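You operate a simulated robot arm through the tools that you are given. There is no shell and no other tool. Be economical: measure what you need, move in short steps, check, and stop when the job is done.

You run a simulated robot arm. Do the job below in one go: nothing can be reset, and whatever is moved stays where it is left.

TASK
Put things in order on the top of the bench marked tubs. At the end: the sample four stands on top of the carton marked wipes; the sink stopper stands where the core with the blue label stood; the yellow core stands on top of the test pack two; the core with the blue label stands where the sample four stood; whatever was shut is shut again. Leave all else as you found it, and nothing knocked over.
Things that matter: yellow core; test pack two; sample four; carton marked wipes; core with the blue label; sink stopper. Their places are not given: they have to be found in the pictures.

It is judged by the outcome, as a careful person would: the job done as asked, and still so three seconds after it is handed in. It fails if anything else is knocked over, pushed out of place, dropped, spilled or broken. A push-on lid holds only when it is set on centred and level and pressed home; a screw cap is set on level and turned clockwise until tight.

THE ROBOT
A 6-joint arm with a two-finger parallel gripper, fixed in place. Base frame: the origin is at the foot of the arm, x ahead of it, y to its left, z up; the work surface is at about z = 0. Units: mm, degrees, N and s.
With the tool pointing down near the work surface it reaches from about 180 to 460 mm from the base axis. Its first joint turns from -70.0 to 70.0 degrees. Payload 1.9 kg.
The TCP is the grasp point between the finger pads, 23 mm short of the fingertips. In the tool frame z runs along the fingers and y along their closing line. Largest opening 94 mm; finger width 38, thickness 10; the body of the gripper, 54 by 96 mm, starts 39 mm behind the TCP.
Orientation is that of the tool frame in the base frame, as a unit quaternion [w, x, y, z]. With the fingers straight down and closing along the base's y, the tool's x points along the base's -x, its y along +y and its z along -z.

THE INTERFACE
- The arm moves only by the tool arm_command. Its argument "series" is a list of rows, each a list of 7 numbers: the opening, from 0 (shut) to 1 (fully open), then the shift along the tool's x, y, z in mm, then the turn, a rotation vector about the tool's x, y, z in rad. In form: [[gripper, tx, ty, tz, ax, ay, az], ...]. A call has 1 to 8 rows; each row shifts and turns the commanded pose from where the row before left it, along the tool's axes as they then stand. Each row takes 0.2 s and may step no farther than 50 mm and 8.6 degrees from the row before; otherwise, or with a gripper value out of range, the whole call is refused. Where a pose cannot be reached the arm comes as near as it can. A force on the tool above 40 N (or 10 N above the force at the start of the call, whichever is more), or a blocked arm, ends the call early, and 0.2 s more pass. The fingers move at their own pace (about 108 mm/s each) and stop on an object; they squeeze with about 36 N. The grip force told is the motor's: it shows also when the fingers shut on nothing. Time passes only in rows, and 0.2 s behind the last, so rows that do not move let the fingers close. The reply holds the time, the measured pose of the TCP, the force on the tool along the base axes, the opening and the grip force, in the units named above and with some noise.
- Cameras (640 x 400 px; columns grow to the right, rows downward): "scene" is fixed at [57.8, 313.7, 423.3]; the picture's right is [-0.74, -0.68, 0.00], its down [-0.39, 0.43, -0.82] and it looks along [0.55, -0.60, -0.58] (base axes); focal length 214 px, centre (320, 200). "wrist" rides on the gripper at [-39, 0, -44] in the tool frame; the picture's right is [0.00, -1.00, 0.00], its down [0.97, 0.00, -0.24] and it looks along [0.24, 0.00, 0.97] (tool axes); focal length 218 px, centre (320, 200).
- get_image(camera): a new picture of that camera. It takes no simulated time.
- point_at(camera, pixels): for up to 12 pixels [column, row] of the newest picture of that camera ("zoom" is the newest enlarged one), the place [x, y, z] in the base frame of the surface seen there, good to about 3 mm. It takes no simulated time.
- close_up(camera, box): a new picture of the part [left, top, right, bottom] of that camera's present view, enlarged. It takes no simulated time.
- hand_in(): hands the job in; it is judged then, once.

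Work in short steps. Measure before you move; look again where a grasp or a placing could have gone wrong, and mend it. You have 80 turns and 54 pictures in all, those below and enlarged ones among them. Open the gripper and draw the arm clear of the work before you hand the job in, unless the task says otherwise; then end with one line.

The tools are called after "Emit:" as a command line: name --pt "numbers of a row" for each row, then --argument value for the rest, lists and objects as JSON in quotes. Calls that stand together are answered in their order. arm_command: Moves the arm, as the interface text tells. Its arguments: {"type":"object","properties":{"series":{"type":"array","items":{"type":"array","items":{"type":"number"}}}},"required":["series"]} The other tools are called the same way: get_image (camera) takes a picture; point_at (camera, pixels) gives the place of the surface under pixels of a picture; close_up (camera, box) takes an enlarged picture of a part of a camera's view; hand_in () hands the job in.

At the start:

```text
time: 0.0
ee_pos: [267.9, 65.1, 361.1]
orientation: [0.001, 0.002, 1.0, 0.002]
ft_force: [-0.1, 0.4, -0.4]
gripper_width: 93.9
grip_force: 0.0
```

scene: 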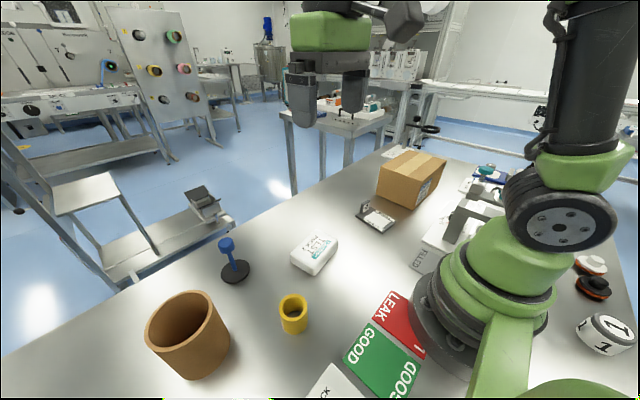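
wrist: 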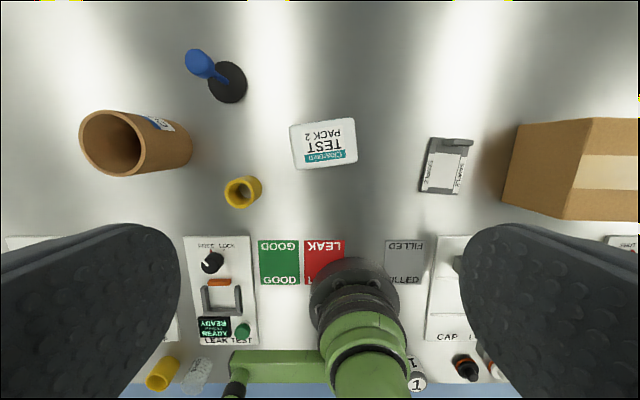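

The wrist picture shows the brown core (135,140), blue stopper (215,75), test pack (323,143), yellow core (242,191), a sample (447,165) and a carton (575,165). I enlarge them to read the labels.

Emit:
close_up --camera "wrist" --box '[60, 30, 380, 230]'

Emit:
close_up --camera "wrist" --box '[380, 90, 640, 250]'

Emit:
close_up --camera "scene" --box '[330, 130, 530, 255]'

```text
2.00 times, centred on (220, 130) of wrist
```

zoom: 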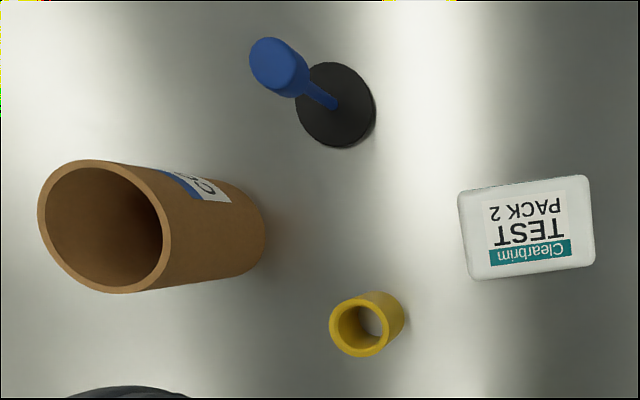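

```text
2.46 times, centred on (510, 170) of wrist
```

zoom: 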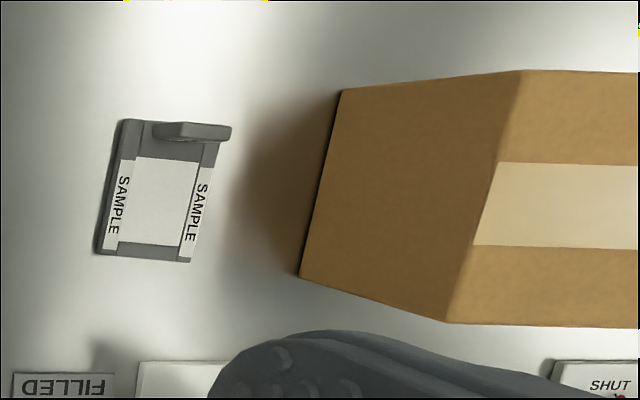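

```text
3.20 times, centred on (430, 192) of scene
```

zoom: 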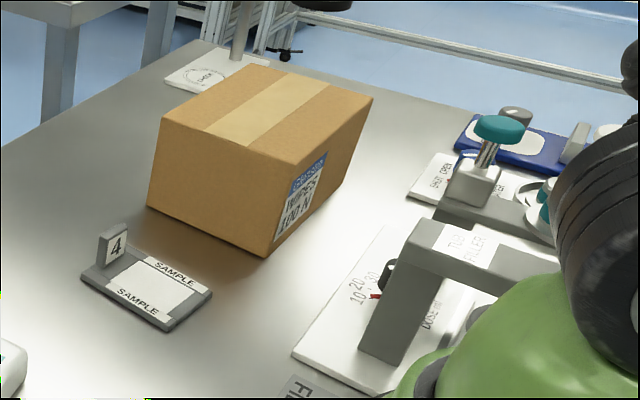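

Sample 4 is the little plate with an upright tab "4"; the carton reads WIPES. Now I measure the items.

Emit:
point_at --camera "wrist" --pixels '[[80, 140], [112, 112], [140, 150], [112, 176], [190, 140], [160, 124], [228, 101], [245, 86], [200, 65], [213, 97], [224, 63], [240, 103]]'

Emit:
point_at --camera "wrist" --pixels '[[291, 128], [353, 118], [357, 160], [296, 168], [324, 143], [228, 190], [240, 178], [254, 190], [238, 207], [262, 183], [243, 192], [250, 205]]'

Emit:
point_at --camera "wrist" --pixels '[[430, 139], [421, 191], [457, 195], [470, 149], [447, 165], [443, 142], [472, 141], [455, 143], [593, 119], [563, 219], [518, 126], [502, 201]]'

Emit:
point_at --camera "scene" --pixels '[[412, 152], [445, 157], [423, 180], [379, 163], [374, 194], [413, 208], [362, 203], [369, 208], [357, 215], [382, 232], [396, 221], [375, 202]]'

```text
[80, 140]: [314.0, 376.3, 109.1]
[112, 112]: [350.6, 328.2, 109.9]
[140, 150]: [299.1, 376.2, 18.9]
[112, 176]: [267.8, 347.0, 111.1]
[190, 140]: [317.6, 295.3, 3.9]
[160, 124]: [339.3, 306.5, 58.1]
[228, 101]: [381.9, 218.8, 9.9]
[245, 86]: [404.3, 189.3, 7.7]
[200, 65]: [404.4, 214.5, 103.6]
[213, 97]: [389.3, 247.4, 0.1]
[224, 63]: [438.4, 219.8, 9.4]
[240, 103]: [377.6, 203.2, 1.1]
```

```text
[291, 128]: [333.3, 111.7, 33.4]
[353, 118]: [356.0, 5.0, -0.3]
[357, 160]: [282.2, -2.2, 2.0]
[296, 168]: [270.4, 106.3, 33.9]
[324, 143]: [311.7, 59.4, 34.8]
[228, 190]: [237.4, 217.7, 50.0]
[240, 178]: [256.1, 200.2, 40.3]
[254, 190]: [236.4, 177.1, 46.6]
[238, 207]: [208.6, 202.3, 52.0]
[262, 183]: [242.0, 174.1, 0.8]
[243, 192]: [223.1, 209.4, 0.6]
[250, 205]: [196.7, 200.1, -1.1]
```

```text
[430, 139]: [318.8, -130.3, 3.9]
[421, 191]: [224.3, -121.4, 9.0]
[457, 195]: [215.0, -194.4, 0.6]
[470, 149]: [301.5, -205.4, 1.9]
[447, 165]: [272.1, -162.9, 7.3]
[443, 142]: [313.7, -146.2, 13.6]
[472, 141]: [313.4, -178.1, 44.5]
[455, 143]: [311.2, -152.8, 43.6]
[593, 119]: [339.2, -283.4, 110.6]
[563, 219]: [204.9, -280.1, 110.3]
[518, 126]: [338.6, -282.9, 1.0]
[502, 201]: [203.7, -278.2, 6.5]
```

```text
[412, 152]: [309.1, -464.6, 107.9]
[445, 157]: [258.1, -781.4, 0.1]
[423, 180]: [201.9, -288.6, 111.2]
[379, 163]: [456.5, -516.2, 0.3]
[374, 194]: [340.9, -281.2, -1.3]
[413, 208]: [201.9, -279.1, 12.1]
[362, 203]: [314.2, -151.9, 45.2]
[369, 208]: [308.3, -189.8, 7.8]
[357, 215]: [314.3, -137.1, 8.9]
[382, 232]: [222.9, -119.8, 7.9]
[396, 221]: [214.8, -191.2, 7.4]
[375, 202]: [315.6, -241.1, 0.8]
```

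Carton front edge is at y≈-281 with top z≈110, and the sample plate is centred near (267,-159). I need finer geometry of the brown core and the stopper from the scene camera.

Emit:
close_up --camera "scene" --box '[130, 220, 350, 390]'

```text
2.35 times, centred on (240, 305) of scene
```

zoom: 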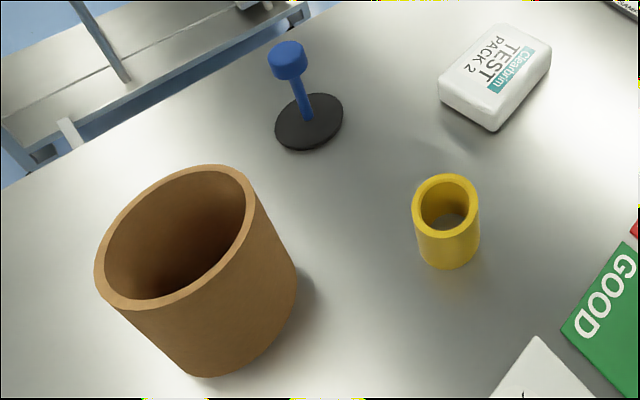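

Emit:
point_at --camera "zoom" --pixels '[[96, 260], [130, 302], [200, 292], [249, 225], [245, 180], [200, 167], [140, 192], [108, 225], [210, 377], [296, 275], [262, 345], [180, 230]]'

Emit:
point_at --camera "zoom" --pixels '[[288, 48], [305, 60], [270, 62], [276, 130], [300, 149], [342, 115], [325, 94], [305, 115], [288, 70], [300, 95], [278, 118], [330, 135]]'

Emit:
point_at --camera "zoom" --pixels '[[416, 205], [445, 176], [476, 202], [445, 235], [447, 268], [424, 258], [477, 246], [440, 88], [500, 24], [550, 52], [497, 118], [494, 68]]'

```text
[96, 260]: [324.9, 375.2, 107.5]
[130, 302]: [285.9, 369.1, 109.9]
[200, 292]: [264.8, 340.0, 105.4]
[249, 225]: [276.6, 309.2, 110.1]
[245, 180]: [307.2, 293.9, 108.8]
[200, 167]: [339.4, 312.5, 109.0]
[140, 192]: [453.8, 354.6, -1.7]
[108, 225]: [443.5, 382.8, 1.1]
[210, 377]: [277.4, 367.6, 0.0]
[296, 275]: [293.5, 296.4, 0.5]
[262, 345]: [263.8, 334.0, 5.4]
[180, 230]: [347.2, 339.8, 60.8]
```

```text
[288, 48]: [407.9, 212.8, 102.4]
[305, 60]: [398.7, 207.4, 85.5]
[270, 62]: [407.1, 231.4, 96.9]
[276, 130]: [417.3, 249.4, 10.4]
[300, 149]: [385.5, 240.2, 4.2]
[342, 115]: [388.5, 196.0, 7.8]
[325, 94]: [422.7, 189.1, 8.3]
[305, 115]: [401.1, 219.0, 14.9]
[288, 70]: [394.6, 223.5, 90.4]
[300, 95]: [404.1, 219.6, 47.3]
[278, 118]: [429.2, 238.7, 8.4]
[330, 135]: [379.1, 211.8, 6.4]
```

```text
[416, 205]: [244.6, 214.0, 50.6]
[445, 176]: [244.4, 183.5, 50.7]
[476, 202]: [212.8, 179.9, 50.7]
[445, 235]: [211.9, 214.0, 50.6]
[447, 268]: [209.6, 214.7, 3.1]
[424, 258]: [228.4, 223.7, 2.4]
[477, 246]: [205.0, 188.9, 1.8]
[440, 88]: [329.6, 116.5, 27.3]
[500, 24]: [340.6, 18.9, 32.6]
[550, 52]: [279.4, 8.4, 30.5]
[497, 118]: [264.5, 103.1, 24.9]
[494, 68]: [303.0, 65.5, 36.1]
```

Fits: brown core centre ≈(308,336), radius ≈42.5, height 110; yellow core centre ≈(228.5,198), height 51; pack centre ≈(305,61), top 34.5; stopper axis ≈(404,219). First I move above the yellow core.

Emit:
arm_command --pt "0.8 5.6 19 37 0 0 0" --pt "0.8 5.6 19 37 0 0 0" --pt "0.8 5.6 19 37 0 0 0" --pt "0.8 5.6 19 37 0 0 0" --pt "0.8 5.6 19 37 0 0 0" --pt "0.8 5.6 19 37 0 0 0" --pt "0.8 5.9 18.9 37 0 0 0" --pt "0.8 0 0 0 0 0 0"

Emit:
get_image --camera "wrist"

```text
time: 1.8
ee_pos: [230.0, 199.7, 101.4]
orientation: [-0.001, 0.001, 1.0, 0.001]
ft_force: [0.1, 0.3, -0.5]
gripper_width: 75.2
grip_force: 0.1
```

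```text
47 pictures are left
```

wrist: 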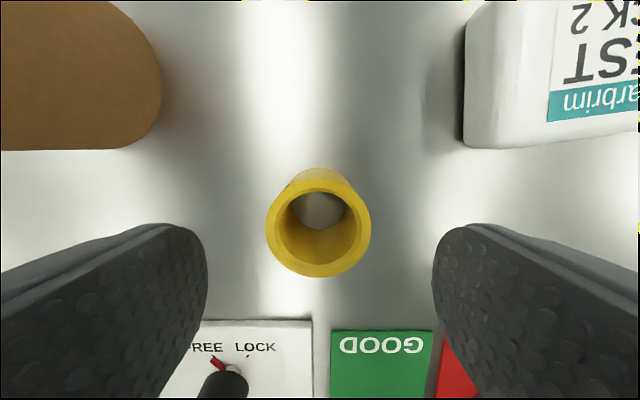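

The yellow core is centred between the fingers at column 319. I descend to z≈30 and close.

Emit:
arm_command --pt "0.8 1 -1 36 0 0 0" --pt "0.8 0 0 35 0 0 0" --pt "0.8 0 0 0 0 0 0" --pt "0.3 0 0 0 0 0 0" --pt "0.3 0 0 0 0 0 0" --pt "0.3 0 0 0 0 0 0"

```text
time: 3.2
ee_pos: [229.3, 197.4, 30.8]
orientation: [-0.001, 0.001, 1.0, 0.001]
ft_force: [0.0, 0.1, 0.5]
gripper_width: 48.1
grip_force: 36.0
```

Gripped (48.1 mm). I lift 75 mm and carry it over the pack.

Emit:
arm_command --pt "0.3 0 0 -38 0 0 0" --pt "0.3 0 0 -37 0 0 0" --pt "0.3 -19 -34 0 0 0 0" --pt "0.3 -19 -34 0 0 0 0" --pt "0.3 -19 -34 0 0 0 0" --pt "0.3 -19 -34.4 0 0 0 0" --pt "0.3 0 0 0 0 0 0"

Emit:
get_image --camera "wrist"

Emit:
close_up --camera "scene" --box '[240, 170, 420, 290]'

```text
time: 4.8
ee_pos: [304.4, 60.9, 103.7]
orientation: [0.0, 0.0, 1.0, 0.001]
ft_force: [0.0, 0.3, -0.8]
gripper_width: 48.6
grip_force: 36.6
```

```text
46 pictures are left
```

wrist: 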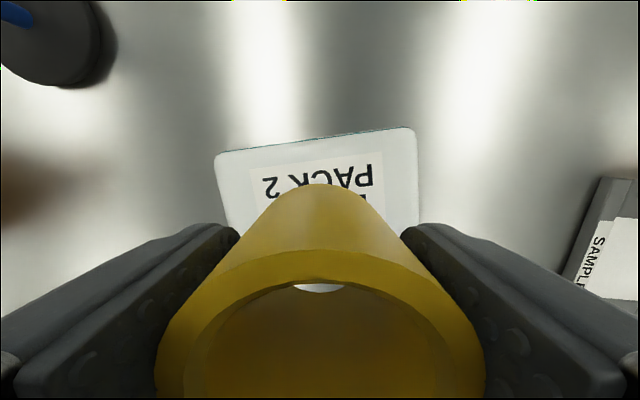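

```text
3.33 times, centred on (330, 230) of scene
```

zoom: 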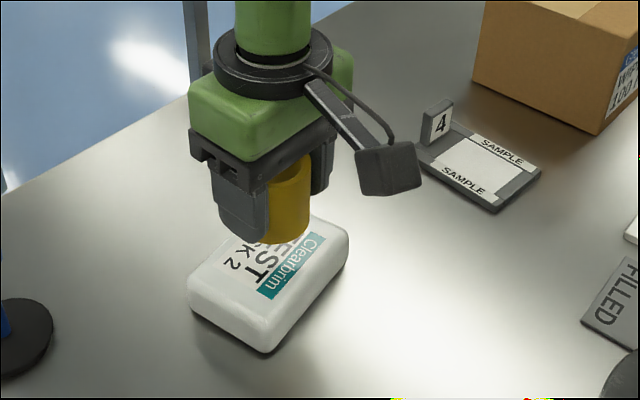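

I measure the pack's edges as seen now to confirm its centre and top height.

Emit:
point_at --camera "wrist" --pixels '[[222, 160], [408, 134], [300, 150], [414, 200], [228, 210], [240, 175], [400, 160]]'

Emit:
point_at --camera "zoom" --pixels '[[192, 282], [264, 345], [345, 240], [300, 270], [230, 290], [268, 300], [318, 222]]'

```text
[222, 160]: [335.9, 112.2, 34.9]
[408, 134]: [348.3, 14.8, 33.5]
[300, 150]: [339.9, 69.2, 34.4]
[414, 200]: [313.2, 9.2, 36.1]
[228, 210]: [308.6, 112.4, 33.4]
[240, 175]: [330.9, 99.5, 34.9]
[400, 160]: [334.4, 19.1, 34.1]
```

```text
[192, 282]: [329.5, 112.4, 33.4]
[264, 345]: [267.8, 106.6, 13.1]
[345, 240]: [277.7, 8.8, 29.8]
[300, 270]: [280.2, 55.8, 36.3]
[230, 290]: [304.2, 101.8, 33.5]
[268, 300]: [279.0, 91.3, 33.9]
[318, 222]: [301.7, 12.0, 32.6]
```

Pack centre ≈(306,60), top ≈34.5, and the held core's bottom is at ≈73. I lower 36 mm then creep.

Emit:
arm_command --pt "0.3 -1 -1 20 0 0 0" --pt "0.3 0 0 16 0 0 0" --pt "0.3 0 0 1 0 0 0" --pt "0.3 0 0 0 0 0 0"

```text
time: 5.8
ee_pos: [304.6, 59.2, 67.8]
orientation: [0.0, 0.002, 1.0, 0.0]
ft_force: [-0.7, 0.0, -0.9]
gripper_width: 48.1
grip_force: 36.2
```

Emit:
arm_command --pt "0.3 0 0 1 0 0 0" --pt "0.3 0 0 1 0 0 0" --pt "0.3 0 0 0 0 0 0"

```text
time: 6.6
ee_pos: [305.5, 60.0, 66.1]
orientation: [0.0, 0.002, 1.0, 0.001]
ft_force: [0.4, -0.5, -0.3]
gripper_width: 48.3
grip_force: 36.6
```

Still no contact force; I creep slightly further.

Emit:
arm_command --pt "0.3 0 0 0.8 0 0 0" --pt "0.3 0 0 0.7 0 0 0" --pt "0.3 0 0 0 0 0 0"

```text
time: 7.4
ee_pos: [304.4, 60.4, 64.7]
orientation: [0.001, 0.001, 1.0, 0.001]
ft_force: [-2.2, -0.5, 17.0]
gripper_width: 48.1
grip_force: 36.0
```

Contact (17 N). I open the fingers and rise clear.

Emit:
arm_command --pt "0.3 0 0 -0.5 0 0 0" --pt "0.8 0 0 0 0 0 0" --pt "0.8 0 0 0 0 0 0" --pt "0.8 0 0 -30 0 0 0" --pt "0.8 0 0 -40 0 0 0" --pt "0.8 0 0 -40 0 0 0" --pt "0.8 0 0 0 0 0 0"

Emit:
close_up --camera "scene" --box '[240, 170, 420, 290]'

```text
time: 9.0
ee_pos: [304.7, 59.1, 176.3]
orientation: [0.0, 0.002, 1.0, 0.002]
ft_force: [0.4, 0.5, 0.6]
gripper_width: 75.2
grip_force: 0.1
```

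```text
3.33 times, centred on (330, 230) of scene
```

zoom: 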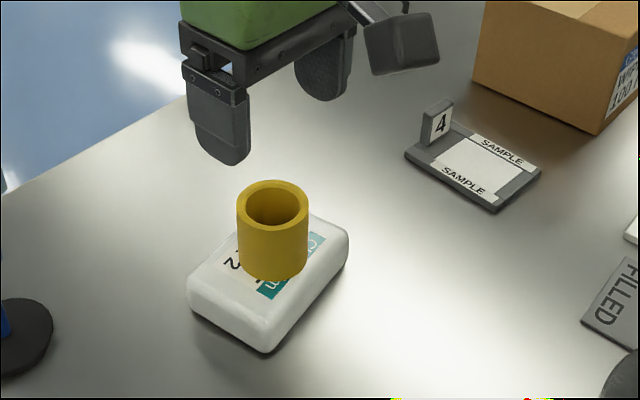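

The yellow core stands well on the pack. Next I go above sample four.

Emit:
arm_command --pt "0.8 6.3 -36.3 0 0 0 0" --pt "0.8 6.3 -36.3 0 0 0 0" --pt "0.8 6.3 -36.3 0 0 0 0" --pt "0.8 6.3 -36.3 0 0 0 0" --pt "0.8 6.3 -36.3 0 0 0 0" --pt "0.95 6.3 -36.3 20 0 0 0" --pt "0.95 0 0 0 0 0 0"

Emit:
get_image --camera "wrist"

```text
time: 10.6
ee_pos: [267.6, -157.8, 153.6]
orientation: [-0.001, 0.0, 1.0, 0.0]
ft_force: [-0.1, -0.1, -0.7]
gripper_width: 89.3
grip_force: 0.2
```

```text
43 pictures are left
```

wrist: 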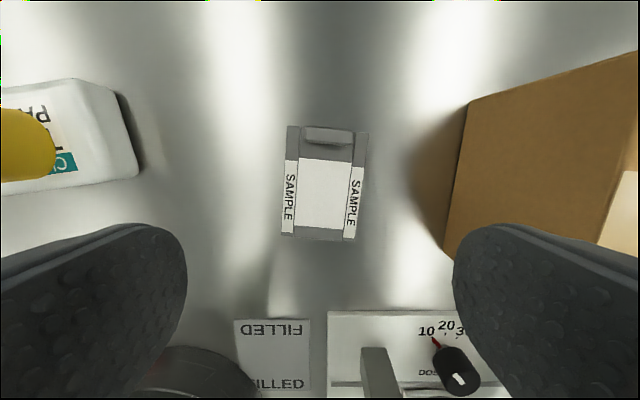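

Emit:
point_at --camera "wrist" --pixels '[[289, 128], [367, 134], [357, 239], [281, 233], [325, 190], [305, 136], [350, 137], [328, 130], [310, 143], [350, 146]]'

Emit:
close_up --camera "wrist" --box '[260, 110, 390, 250]'

```text
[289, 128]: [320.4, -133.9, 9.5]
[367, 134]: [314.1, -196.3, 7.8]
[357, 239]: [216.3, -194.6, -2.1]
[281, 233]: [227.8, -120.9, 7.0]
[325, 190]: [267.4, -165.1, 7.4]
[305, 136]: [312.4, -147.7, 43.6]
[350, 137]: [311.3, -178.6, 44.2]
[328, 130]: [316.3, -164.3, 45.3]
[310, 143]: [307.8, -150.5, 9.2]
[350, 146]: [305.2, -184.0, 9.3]
```

```text
2.86 times, centred on (325, 180) of wrist
```

zoom: 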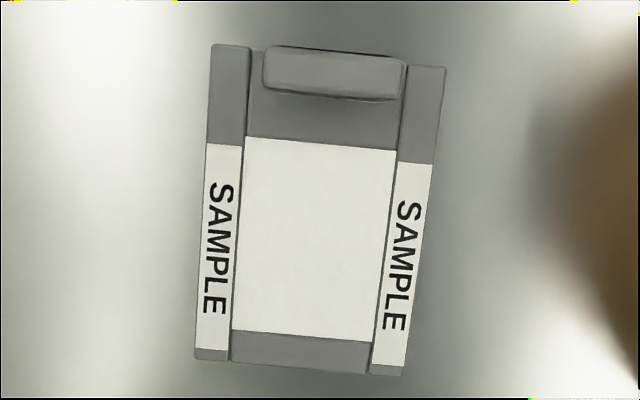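

Plate centre ≈(270,-161), rotated about -5.3°, thickness ≈8, tab up to 45 at x≈311. I align and descend in stages around the plate's sides.

Emit:
arm_command --pt "0.95 -3 -3 0 0 0 0.092" --pt "0.95 0 0 40 0 0 0" --pt "0.95 0 0 40 0 0 0" --pt "0.95 0 0 30 0 0 0" --pt "0.95 0 0 0 0 0 0"

Emit:
get_image --camera "wrist"

```text
time: 11.8
ee_pos: [269.3, -160.8, 45.9]
orientation: [0.0, 0.048, 0.999, 0.001]
ft_force: [-0.5, 0.3, -0.4]
gripper_width: 89.4
grip_force: 0.1
```

```text
41 pictures are left
```

wrist: 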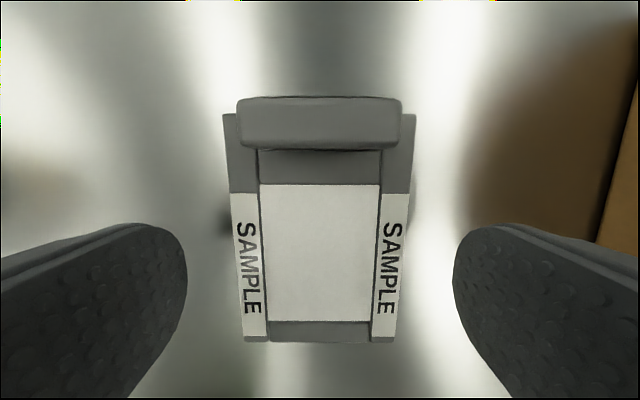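

Nicely aligned and centred (columns 232–408). I descend the last 20 mm and close.

Emit:
arm_command --pt "0.95 0 0 12 0 0 0" --pt "0.95 0 0 7.5 0 0 0" --pt "0.95 0 0 0 0 0 0" --pt "0.6 0 0 0 0 0 0" --pt "0.5 0 0 0 0 0 0" --pt "0.5 0 0 0 0 0 0"

```text
time: 13.2
ee_pos: [269.9, -160.4, 26.1]
orientation: [0.0, 0.047, 0.999, 0.001]
ft_force: [-0.3, 0.8, 0.3]
gripper_width: 68.9
grip_force: 36.1
```

Gripped at 68.9 mm. I lift 30 mm and check that the plate came up level.

Emit:
arm_command --pt "0.5 0 0 -10 0 0 0" --pt "0.5 0 0 -20 0 0 0" --pt "0.5 0 0 0 0 0 0"

Emit:
close_up --camera "scene" --box '[320, 130, 480, 240]'

Emit:
get_image --camera "wrist"

```text
time: 14.0
ee_pos: [269.1, -161.0, 55.1]
orientation: [0.0, 0.047, 0.999, 0.002]
ft_force: [-0.8, -0.4, -0.8]
gripper_width: 68.8
grip_force: 36.0
```

```text
3.64 times, centred on (400, 185) of scene
```

zoom: 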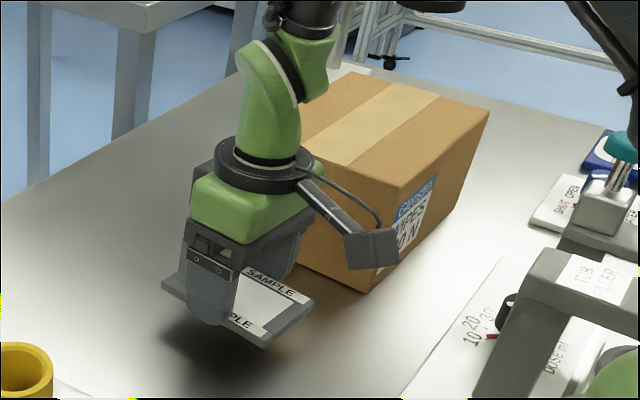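

```text
39 pictures are left
```

wrist: 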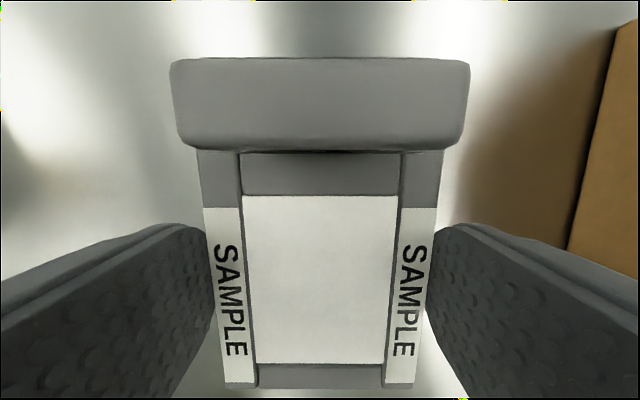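

The plate hangs level. I raise it above the carton's 110 mm and carry it over its top.

Emit:
arm_command --pt "0.5 0 0 -40 0 0 0" --pt "0.5 0 0 -40 0 0 0" --pt "0.5 0 0 -30 0 0 0" --pt "0.5 -4 -43.3 0 0 0 0" --pt "0.5 -4 -43.3 0 0 0 0" --pt "0.5 -4 -43.3 0 0 0 0" --pt "0.5 -4 -43.3 0 0 0 0" --pt "0.5 0 0 0 0 0 0"

Emit:
get_image --camera "scene"

```text
time: 15.8
ee_pos: [269.7, -335.6, 166.4]
orientation: [0.0, 0.047, 0.999, 0.001]
ft_force: [-0.6, 0.7, -0.5]
gripper_width: 68.9
grip_force: 36.4
```

```text
38 pictures are left
```

scene: 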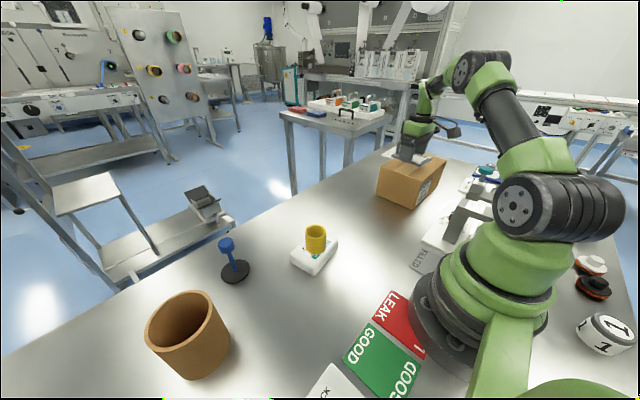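

Reached (270,-336,166). Contact is expected near z≈136.5, so I lower to 139 and then creep.

Emit:
arm_command --pt "0.5 0 0 16 0 0 0" --pt "0.5 0 0 11 0 0 0" --pt "0.5 0 0 0 0 0 0" --pt "0.5 0 0 1 0 0 0" --pt "0.5 0 0 0 0 0 0"

Emit:
close_up --camera "scene" --box '[360, 130, 480, 220]'

```text
time: 17.0
ee_pos: [269.6, -335.5, 137.9]
orientation: [0.0, 0.047, 0.999, 0.001]
ft_force: [-0.6, 0.9, -0.5]
gripper_width: 68.9
grip_force: 36.4
```

```text
4.44 times, centred on (420, 175) of scene
```

zoom: 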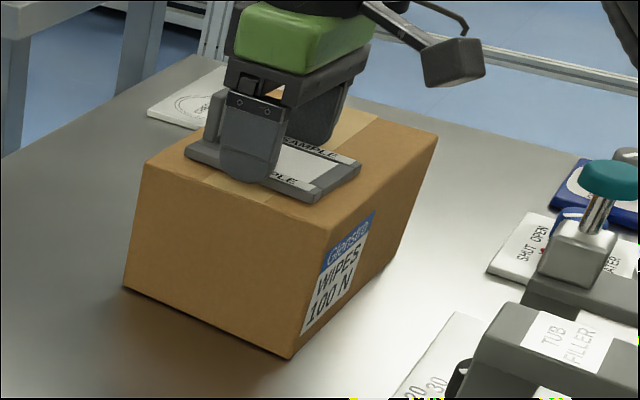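

Emit:
arm_command --pt "0.5 0 0 0.8 0 0 0" --pt "0.5 0 0 0.7 0 0 0" --pt "0.5 0 0 0 0 0 0"

```text
time: 17.8
ee_pos: [269.6, -333.3, 135.3]
orientation: [0.0, 0.047, 0.999, 0.001]
ft_force: [-0.2, -0.3, -0.6]
gripper_width: 68.9
grip_force: 35.9
```

No contact yet (-0.6 N); I creep on in half-millimetre rows.

Emit:
arm_command --pt "0.5 0 0 0.5 0 0 0" --pt "0.5 0 0 0.5 0 0 0" --pt "0.5 0 0 0 0 0 0"

```text
time: 18.6
ee_pos: [269.3, -334.8, 136.6]
orientation: [0.001, 0.048, 0.999, 0.0]
ft_force: [-1.9, 3.6, 11.5]
gripper_width: 69.1
grip_force: 36.2
```

Contact (11.5 N). I release and rise.

Emit:
arm_command --pt "0.5 0 0 -0.3 0 0 0" --pt "0.9 0 0 0 0 0 0" --pt "0.9 0 0 0 0 0 0" --pt "0.9 0 0 -20 0 0 0" --pt "0.9 0 0 -40 0 0 0" --pt "0.9 0 0 -20 0 0 0" --pt "0.9 0 0 0 0 0 0"

Emit:
close_up --camera "scene" --box '[360, 130, 480, 220]'

```text
time: 20.2
ee_pos: [268.4, -335.9, 214.6]
orientation: [0.0, 0.047, 0.999, 0.002]
ft_force: [0.1, -0.2, -0.7]
gripper_width: 84.8
grip_force: 0.1
```

```text
4.44 times, centred on (420, 175) of scene
```

zoom: 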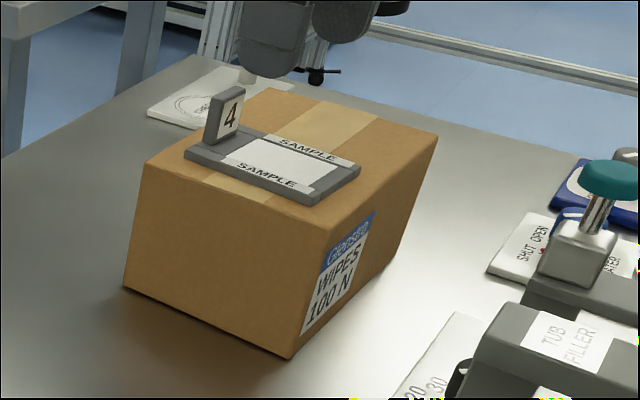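

Sample four stands on the carton. Now I untwist the tool and travel high across to the brown core.

Emit:
arm_command --pt "1 0 0 0 0 0 -0.092" --pt "1 0 45 0 0 0 0" --pt "1 0 48 0 0 0 0" --pt "1 0 48 0 0 0 0" --pt "1 0 48 0 0 0 0" --pt "1 0 48 0 0 0 0" --pt "1 0 48 0 0 0 0"

Emit:
arm_command --pt "1 -5 48 0 0 0 0" --pt "1 -5 48 0 0 0 0" --pt "1 -5 48 0 0 0 0" --pt "1 -5 48 0 0 0 0" --pt "1 -5 48 0 0 0 0" --pt "1 -5 48 0 0 0 0" --pt "1 -5 48 0 0 0 0" --pt "1 -5 48 0 0 0 0"

Emit:
get_image --camera "wrist"

```text
time: 21.8
ee_pos: [270.1, -49.9, 214.8]
orientation: [0.001, 0.002, 1.0, 0.0]
ft_force: [-0.5, 1.4, -0.2]
gripper_width: 94.2
grip_force: 0.1
```

```text
time: 23.6
ee_pos: [304.9, 330.0, 213.9]
orientation: [-0.002, 0.001, 1.0, -0.003]
ft_force: [0.8, 1.3, 1.5]
gripper_width: 94.1
grip_force: 0.0
out of reach, approached as far as the arm can: row 8
```

```text
35 pictures are left
```

wrist: 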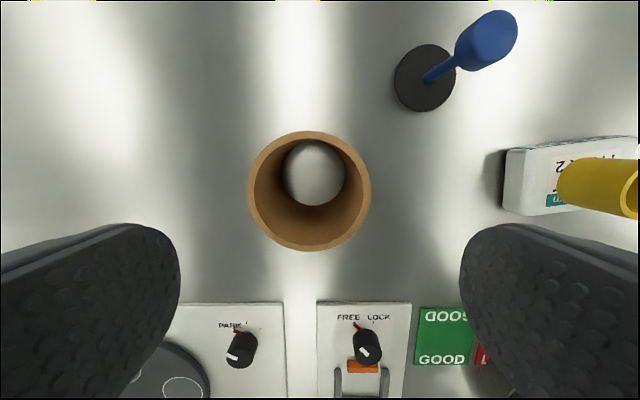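

At this height reach ends near radius 450. I measure the rim of the core (circle columns 247–371, rows 130–251) to refine its centre.

Emit:
point_at --camera "wrist" --pixels '[[250, 191], [368, 191], [309, 134], [309, 248], [267, 149], [352, 149], [267, 233], [352, 233], [284, 175], [345, 175], [315, 143], [315, 204]]'

```text
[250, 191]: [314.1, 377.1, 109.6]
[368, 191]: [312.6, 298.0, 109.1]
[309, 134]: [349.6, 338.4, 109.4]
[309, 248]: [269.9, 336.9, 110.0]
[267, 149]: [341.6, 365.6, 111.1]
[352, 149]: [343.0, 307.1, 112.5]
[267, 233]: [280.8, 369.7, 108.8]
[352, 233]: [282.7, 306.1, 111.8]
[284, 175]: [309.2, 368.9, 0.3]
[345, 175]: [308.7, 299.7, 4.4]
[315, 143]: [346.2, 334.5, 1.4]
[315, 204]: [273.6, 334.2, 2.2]
```

Refined centre ≈(310,337), outer diameter ≈84. I lower a bit and turn the tool so the fingers close tangentially, which makes radial shortfall harmless.

Emit:
arm_command --pt "1 0 0 40 0 0 0" --pt "1 0 0 0 0 0 -0.138" --pt "1 0 0 0 0 0 -0.138" --pt "1 0 0 0 0 0 -0.138" --pt "1 0 0 0 0 0 -0.138" --pt "1 0 0 0 0 0 -0.138" --pt "1 0 0 0 0 0 -0.137" --pt "1 0 0 0 0 0 0"

Emit:
get_image --camera "wrist"

```text
time: 25.4
ee_pos: [305.8, 332.7, 174.0]
orientation: [0.0, -0.402, 0.916, 0.0]
ft_force: [0.6, -0.4, 0.8]
gripper_width: 94.1
grip_force: 0.1
```

```text
34 pictures are left
```

wrist: 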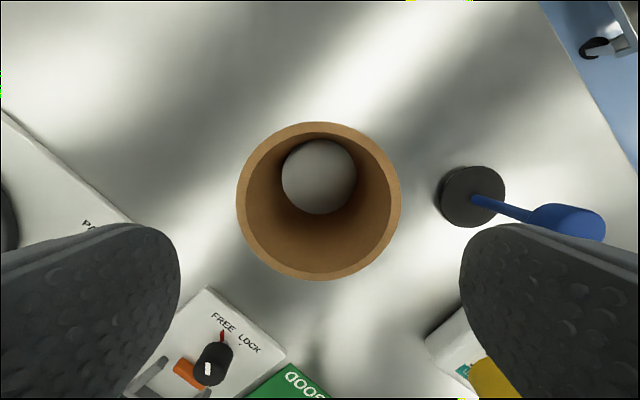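

The rim is centred at column ≈319 between the fingers. I descend in steps until the tips straddle the rim.

Emit:
arm_command --pt "1 -2 0.7 25 0 0 0" --pt "1 -2 0 12 0 0 0" --pt "1 0 0 0 0 0 0"

Emit:
get_image --camera "wrist"

```text
time: 26.2
ee_pos: [307.7, 334.9, 136.8]
orientation: [0.001, -0.402, 0.916, 0.001]
ft_force: [-1.1, 0.7, -0.3]
gripper_width: 93.9
grip_force: 0.1
```

```text
33 pictures are left
```

wrist: 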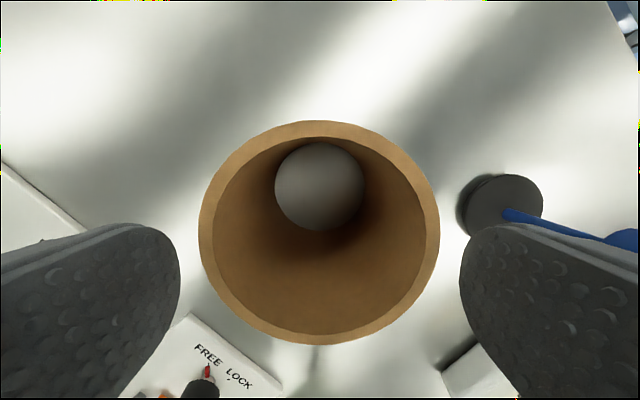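

Centred (columns 199–440). I descend 56 mm and close on it.

Emit:
arm_command --pt "1 -1 0 15 0 0 0" --pt "1 -1 0 15 0 0 0" --pt "1 0 0 15 0 0 0" --pt "1 0 0 11 0 0 0" --pt "1 0 0 0 0 0 0"

```text
time: 27.4
ee_pos: [308.1, 337.0, 83.0]
orientation: [0.001, -0.402, 0.916, 0.0]
ft_force: [-0.1, -0.1, 0.1]
gripper_width: 93.8
grip_force: 0.1
```

Emit:
arm_command --pt "0.7 0 0 0 0 0 0" --pt "0.7 0 0 0 0 0 0" --pt "0.7 0 0 0 0 0 0"

```text
time: 28.2
ee_pos: [308.9, 336.4, 82.8]
orientation: [0.001, -0.401, 0.916, 0.0]
ft_force: [0.7, -0.1, -0.4]
gripper_width: 85.0
grip_force: 36.0
```

Gripped at 85 mm. I lift while drawing inward, and take a look.

Emit:
arm_command --pt "0.7 0 0 -6 0 0 0" --pt "0.7 5 0 -24 0 0 0" --pt "0.7 8 0 -40 0 0 0" --pt "0.7 8 0 -40 0 0 0" --pt "0.7 0 0 0 0 0 0"

Emit:
get_image --camera "scene"

```text
time: 29.4
ee_pos: [295.5, 320.8, 192.0]
orientation: [0.0, -0.401, 0.916, 0.0]
ft_force: [-0.2, -0.4, -0.7]
gripper_width: 85.1
grip_force: 35.9
```

```text
32 pictures are left
```

scene: 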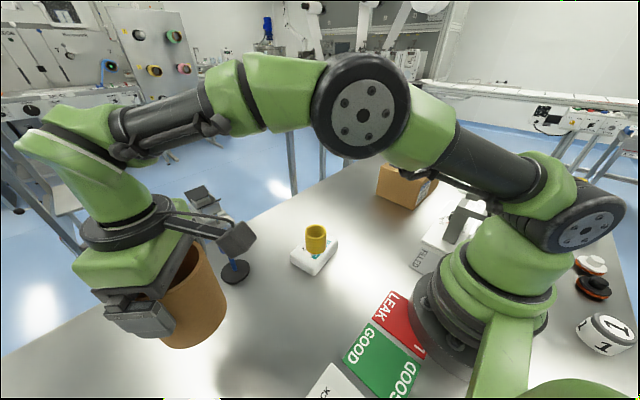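

The core hangs well and upright. I untwist the tool, then travel at z≈192 (bottom ≈110) towards the sample's former place.

Emit:
arm_command --pt "0.7 0 0 -4 0 0 0.138" --pt "0.7 0 0 0 0 0 0.138" --pt "0.7 0 0 0 0 0 0.138" --pt "0.7 0 0 0 0 0 0.138" --pt "0.7 0 0 0 0 0 0.138" --pt "0.7 0 0 0 0 0 0.137" --pt "0.7 0 0 0 0 0 0"

Emit:
arm_command --pt "0.7 2.5 -40 0 0 0 0" --pt "0.7 2.5 -40 0 0 0 0" --pt "0.7 2.5 -40 0 0 0 0" --pt "0.7 2.5 -40 0 0 0 0" --pt "0.7 2.5 -40 0 0 0 0" --pt "0.7 2.5 -40 0 0 0 0" --pt "0.7 2.5 -40 0 0 0 0" --pt "0.7 2.5 -40 0 0 0 0"

```text
time: 31.0
ee_pos: [294.7, 320.7, 196.2]
orientation: [0.0, 0.001, 1.0, 0.001]
ft_force: [0.2, -0.3, -0.8]
gripper_width: 85.4
grip_force: 35.7
```

```text
time: 32.8
ee_pos: [275.1, -0.8, 196.6]
orientation: [0.0, 0.002, 1.0, 0.002]
ft_force: [-0.3, 0.6, -0.9]
gripper_width: 85.2
grip_force: 36.1
```

Emit:
arm_command --pt "0.7 1.5 -40 0 0 0 0" --pt "0.7 1.5 -40 0 0 0 0" --pt "0.7 1.5 -40 0 0 0 0" --pt "0.7 1.5 -40 0 0 0 0" --pt "0.7 0 0 30 0 0 0" --pt "0.7 0 0 30 0 0 0" --pt "0.7 0 0 0 0 0 0"

Emit:
close_up --camera "scene" --box '[280, 110, 480, 250]'

Emit:
get_image --camera "wrist"

```text
time: 34.4
ee_pos: [266.7, -158.1, 134.6]
orientation: [0.001, 0.001, 1.0, 0.001]
ft_force: [-0.3, -0.2, -0.7]
gripper_width: 85.3
grip_force: 36.1
```

```text
2.86 times, centred on (380, 180) of scene
```

zoom: 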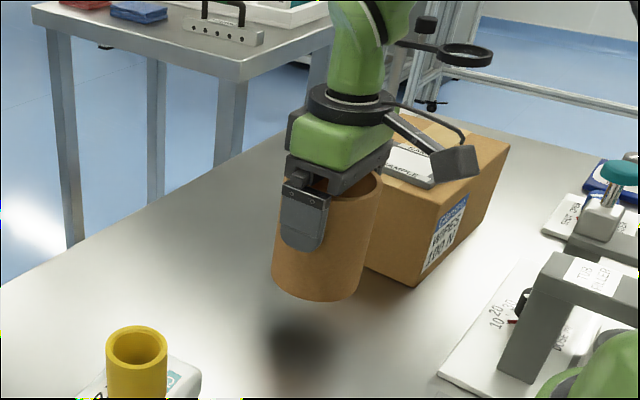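

```text
30 pictures are left
```

wrist: 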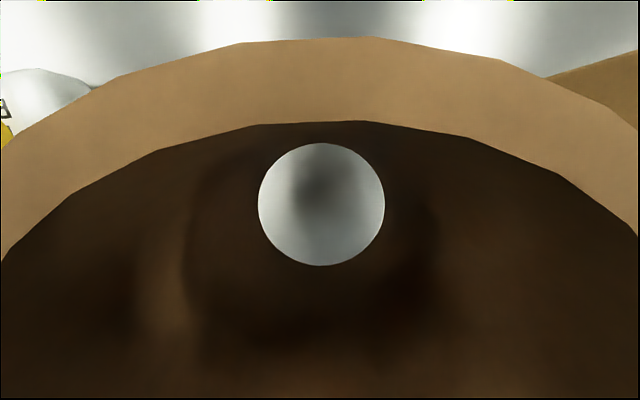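

Hanging over the place; I shift about 1–2 mm to (270,-161) and lower to just above the table (grip height was ≈82).

Emit:
arm_command --pt "0.7 -1.5 -2 20 0 0 0" --pt "0.7 0 0 18 0 0 0" --pt "0.7 0 0 10 0 0 0" --pt "0.7 0 0 1 0 0 0" --pt "0.7 0 0 0 0 0 0"

```text
time: 35.6
ee_pos: [268.6, -159.8, 86.1]
orientation: [-0.001, 0.002, 1.0, 0.001]
ft_force: [-0.1, -0.2, -1.6]
gripper_width: 85.1
grip_force: 36.0
```

Emit:
arm_command --pt "0.7 0 0 1.3 0 0 0" --pt "0.7 0 0 0.8 0 0 0" --pt "0.7 0 0 0.6 0 0 0" --pt "0.7 0 0 0 0 0 0"

```text
time: 36.6
ee_pos: [270.6, -159.2, 84.2]
orientation: [0.0, 0.001, 1.0, 0.001]
ft_force: [-0.3, 0.5, -0.2]
gripper_width: 85.1
grip_force: 35.5
```

Emit:
arm_command --pt "0.7 0 0 0.6 0 0 0" --pt "0.7 0 0 0.6 0 0 0" --pt "0.7 0 0 0 0 0 0"

```text
time: 37.4
ee_pos: [268.1, -160.7, 83.6]
orientation: [0.0, 0.001, 1.0, 0.002]
ft_force: [0.1, 0.1, -0.4]
gripper_width: 84.9
grip_force: 36.0
```

Still no contact; I keep creeping.

Emit:
arm_command --pt "0.7 0 0 0.6 0 0 0" --pt "0.7 0 0 0.6 0 0 0" --pt "0.7 0 0 0 0 0 0"

```text
time: 38.2
ee_pos: [268.7, -161.3, 81.8]
orientation: [0.0, 0.002, 1.0, 0.0]
ft_force: [-7.3, 5.2, 25.5]
gripper_width: 85.4
grip_force: 36.2
```

Contact (25 N). I back off a hair, open fully and rise straight up.

Emit:
arm_command --pt "0.7 0 0 -0.4 0 0 0" --pt "1 0 0 0 0 0 0" --pt "1 0 0 0 0 0 0" --pt "1 0 0 -15 0 0 0" --pt "1 0 0 -40 0 0 0" --pt "1 0 0 -45 0 0 0" --pt "1 0 0 0 0 0 0"

Emit:
get_image --camera "wrist"

```text
time: 39.8
ee_pos: [268.9, -161.8, 181.4]
orientation: [0.0, 0.001, 1.0, 0.001]
ft_force: [0.4, 0.3, 0.3]
gripper_width: 93.9
grip_force: 0.0
```

```text
29 pictures are left
```

wrist: 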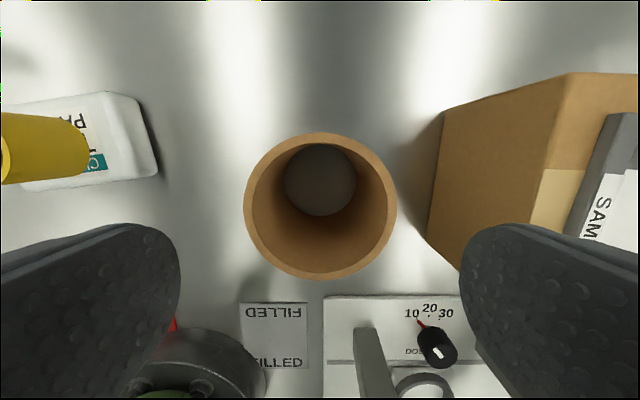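

Emit:
point_at --camera "wrist" --pixels '[[247, 205], [394, 205], [320, 136], [320, 275]]'

```text
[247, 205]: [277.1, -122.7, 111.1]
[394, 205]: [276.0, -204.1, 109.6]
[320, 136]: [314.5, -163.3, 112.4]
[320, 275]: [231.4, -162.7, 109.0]
```

The brown core stands upright at ≈(272,-162), matching the sample's place. Next I travel towards the stopper.

Emit:
arm_command --pt "0.7 -14.7 46.5 0 0 0 0" --pt "0.7 -14.7 46.5 0 0 0 0" --pt "0.7 -14.7 46.5 0 0 0 0" --pt "0.7 -14.7 46.5 0 0 0 0" --pt "0.7 -14.7 46.5 0 0 0 0" --pt "0.7 -14.7 46.5 0 0 0 0" --pt "0.7 -14.7 46.5 0 0 0 0" --pt "0.7 -14.7 46.5 0 0 0 0"

Emit:
arm_command --pt "0.7 0 0 0 0 0 -0.124" --pt "0.7 0 0 0 0 0 -0.124" --pt "0.7 0 0 0 0 0 -0.124" --pt "0.7 0 0 0 0 0 -0.125" --pt "0.7 0 0 0 0 0 0"

Emit:
get_image --camera "wrist"

```text
time: 41.6
ee_pos: [387.4, 209.9, 181.6]
orientation: [-0.001, 0.002, 1.0, 0.0]
ft_force: [0.4, 0.0, -0.6]
gripper_width: 65.7
grip_force: 0.0
```

```text
time: 42.8
ee_pos: [388.3, 209.6, 182.3]
orientation: [0.0, -0.245, 0.97, 0.0]
ft_force: [0.1, 0.0, -0.5]
gripper_width: 65.9
grip_force: 0.1
```

```text
28 pictures are left
```

wrist: 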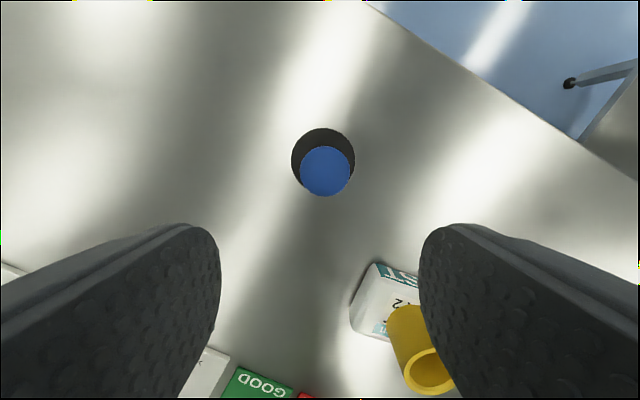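

Emit:
point_at --camera "wrist" --pixels '[[325, 171], [302, 171], [348, 171], [325, 148], [325, 193], [294, 160], [353, 160], [322, 130]]'

Emit:
close_up --camera "scene" --box '[200, 210, 300, 290]'

```text
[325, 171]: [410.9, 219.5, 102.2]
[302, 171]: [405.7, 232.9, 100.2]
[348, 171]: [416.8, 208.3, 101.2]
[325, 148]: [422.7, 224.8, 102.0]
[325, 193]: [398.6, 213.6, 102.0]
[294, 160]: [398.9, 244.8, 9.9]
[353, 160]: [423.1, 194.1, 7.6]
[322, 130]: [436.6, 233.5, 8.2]
```

```text
5.00 times, centred on (250, 250) of scene
```

zoom: 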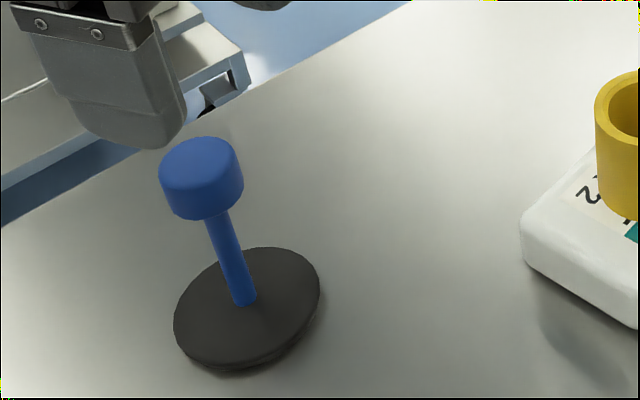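

Stopper axis ≈(410.5,219.7), radius 466, knob ≈29 mm wide at z≈80–102. I come down diagonally outward with the fingers straddling the knob, TCP slightly inboard.

Emit:
arm_command --pt "0.7 0 -1.9 25 0 0 0" --pt "0.7 -4 0 25 0 0 0" --pt "0.7 -6 0 20 0 0 0" --pt "0.7 -6 0 19 0 0 0" --pt "0.7 0 0 0 0 0 0"

Emit:
get_image --camera "wrist"

```text
time: 44.0
ee_pos: [403.3, 217.5, 92.1]
orientation: [0.001, -0.244, 0.97, 0.0]
ft_force: [0.6, -0.5, 0.3]
gripper_width: 65.6
grip_force: 0.1
```

```text
26 pictures are left
```

wrist: 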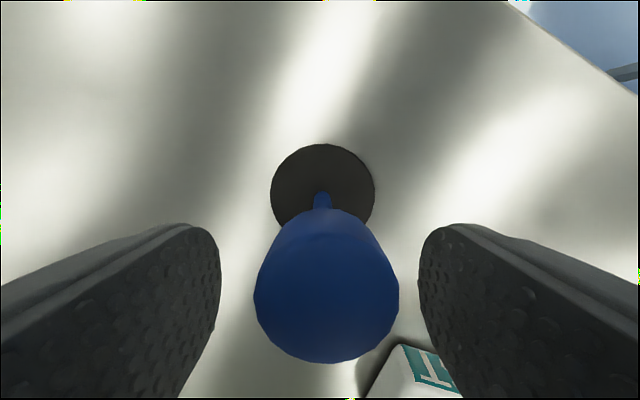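

Reached without complaint. The knob at column 326 is slightly right, so I shift 1.3 mm and 3 mm outward, then close.

Emit:
arm_command --pt "0.7 -3 -1.3 0 0 0 0" --pt "0.7 0 0 0 0 0 0" --pt "0.25 0 0 0 0 0 0" --pt "0.1 0 0 0 0 0 0" --pt "0.1 0 0 0 0 0 0" --pt "0.1 0 0 0 0 0 0"

```text
time: 45.4
ee_pos: [405.6, 217.3, 93.6]
orientation: [0.001, -0.244, 0.97, 0.001]
ft_force: [-0.1, -0.5, 1.0]
gripper_width: 28.4
grip_force: 36.2
```

Gripped at 28.4 mm. I lift with a slight draw inward, then swing to above the core's former place.

Emit:
arm_command --pt "0.1 0 0 -5 0 0 0" --pt "0.1 6 0 -15 0 0 0" --pt "0.1 6 0 -15 0 0 0" --pt "0.1 0 0 0 0 0 0"

Emit:
get_image --camera "scene"

```text
time: 46.4
ee_pos: [395.3, 211.6, 128.9]
orientation: [0.001, -0.245, 0.97, 0.001]
ft_force: [0.2, 0.4, -1.0]
gripper_width: 28.7
grip_force: 36.1
```

```text
25 pictures are left
```

scene: 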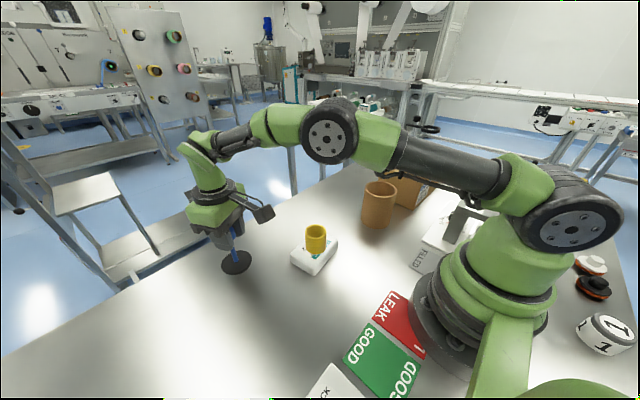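

The stopper is held upright and clear of the table. I swing it over.

Emit:
arm_command --pt "0.1 6.9 36.6 0 0 0 0" --pt "0.1 6.9 36.6 0 0 0 0" --pt "0.1 6.9 36.6 0 0 0 0" --pt "0.1 6.9 36.6 0 0 0 0" --pt "0.1 0 0 0 0 0 -0.1115" --pt "0.1 0 0 0 0 0 -0.1115" --pt "0.1 0 0 0 0 0 -0.1115" --pt "0.1 0 0 0 0 0 0"

Emit:
close_up --camera "scene" --box '[90, 200, 290, 340]'

```text
time: 48.2
ee_pos: [301.8, 327.7, 128.5]
orientation: [0.001, -0.402, 0.916, 0.0]
ft_force: [-0.3, 0.0, 0.1]
gripper_width: 28.9
grip_force: 35.8
```

```text
2.86 times, centred on (190, 270) of scene
```

zoom: 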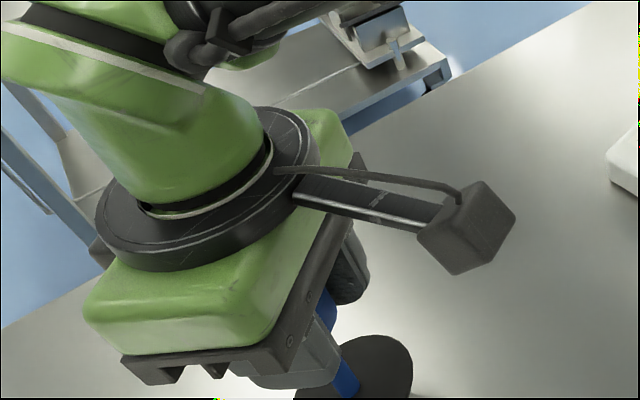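

Now I move 7 mm outward and lower towards the grip height of ≈93.

Emit:
arm_command --pt "0.1 -4 0 15 0 0 0" --pt "0.1 -3 0 14 0 0 0" --pt "0.1 0 0 3 0 0 0" --pt "0.1 0 0 0 0 0 0"

Emit:
get_image --camera "wrist"

```text
time: 49.2
ee_pos: [307.0, 331.6, 96.4]
orientation: [0.001, -0.402, 0.916, 0.0]
ft_force: [0.2, 0.3, -0.2]
gripper_width: 28.4
grip_force: 36.0
```

```text
23 pictures are left
```

wrist: 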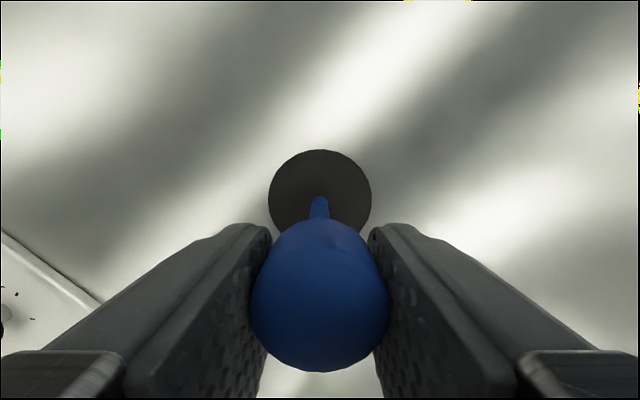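

I check where the disc is relative to the target (310,337) before setting it down.

Emit:
point_at --camera "wrist" --pixels '[[272, 194], [368, 194], [320, 153], [320, 340], [320, 300]]'

Emit:
arm_command --pt "0.1 0 0 0.8 0 0 0" --pt "0.1 0 0 0.7 0 0 0" --pt "0.1 0 0 0 0 0 0"

```text
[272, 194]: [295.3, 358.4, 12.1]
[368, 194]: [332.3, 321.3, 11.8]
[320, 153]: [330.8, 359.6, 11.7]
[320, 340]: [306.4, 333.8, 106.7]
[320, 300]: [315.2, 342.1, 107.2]
```

```text
time: 50.0
ee_pos: [305.7, 331.7, 94.9]
orientation: [0.001, -0.402, 0.916, -0.001]
ft_force: [0.2, -0.5, -1.1]
gripper_width: 28.6
grip_force: 35.7
```

Disc centre ≈(312,339), 2–3 mm far; I draw 2 mm inward and creep down.

Emit:
arm_command --pt "0.1 2 0 0.4 0 0 0" --pt "0.1 0 0 0.6 0 0 0" --pt "0.1 0 0 0 0 0 0"

```text
time: 50.8
ee_pos: [304.3, 330.9, 93.6]
orientation: [0.002, -0.403, 0.915, 0.001]
ft_force: [-0.2, 1.1, -1.2]
gripper_width: 28.7
grip_force: 36.4
```

Emit:
arm_command --pt "0.1 0 0 0.5 0 0 0" --pt "0.1 0 0 0.5 0 0 0" --pt "0.1 0 0 0 0 0 0"

```text
time: 51.6
ee_pos: [305.0, 330.7, 92.4]
orientation: [0.001, -0.402, 0.916, 0.0]
ft_force: [-1.5, -0.1, 4.8]
gripper_width: 28.8
grip_force: 36.5
```

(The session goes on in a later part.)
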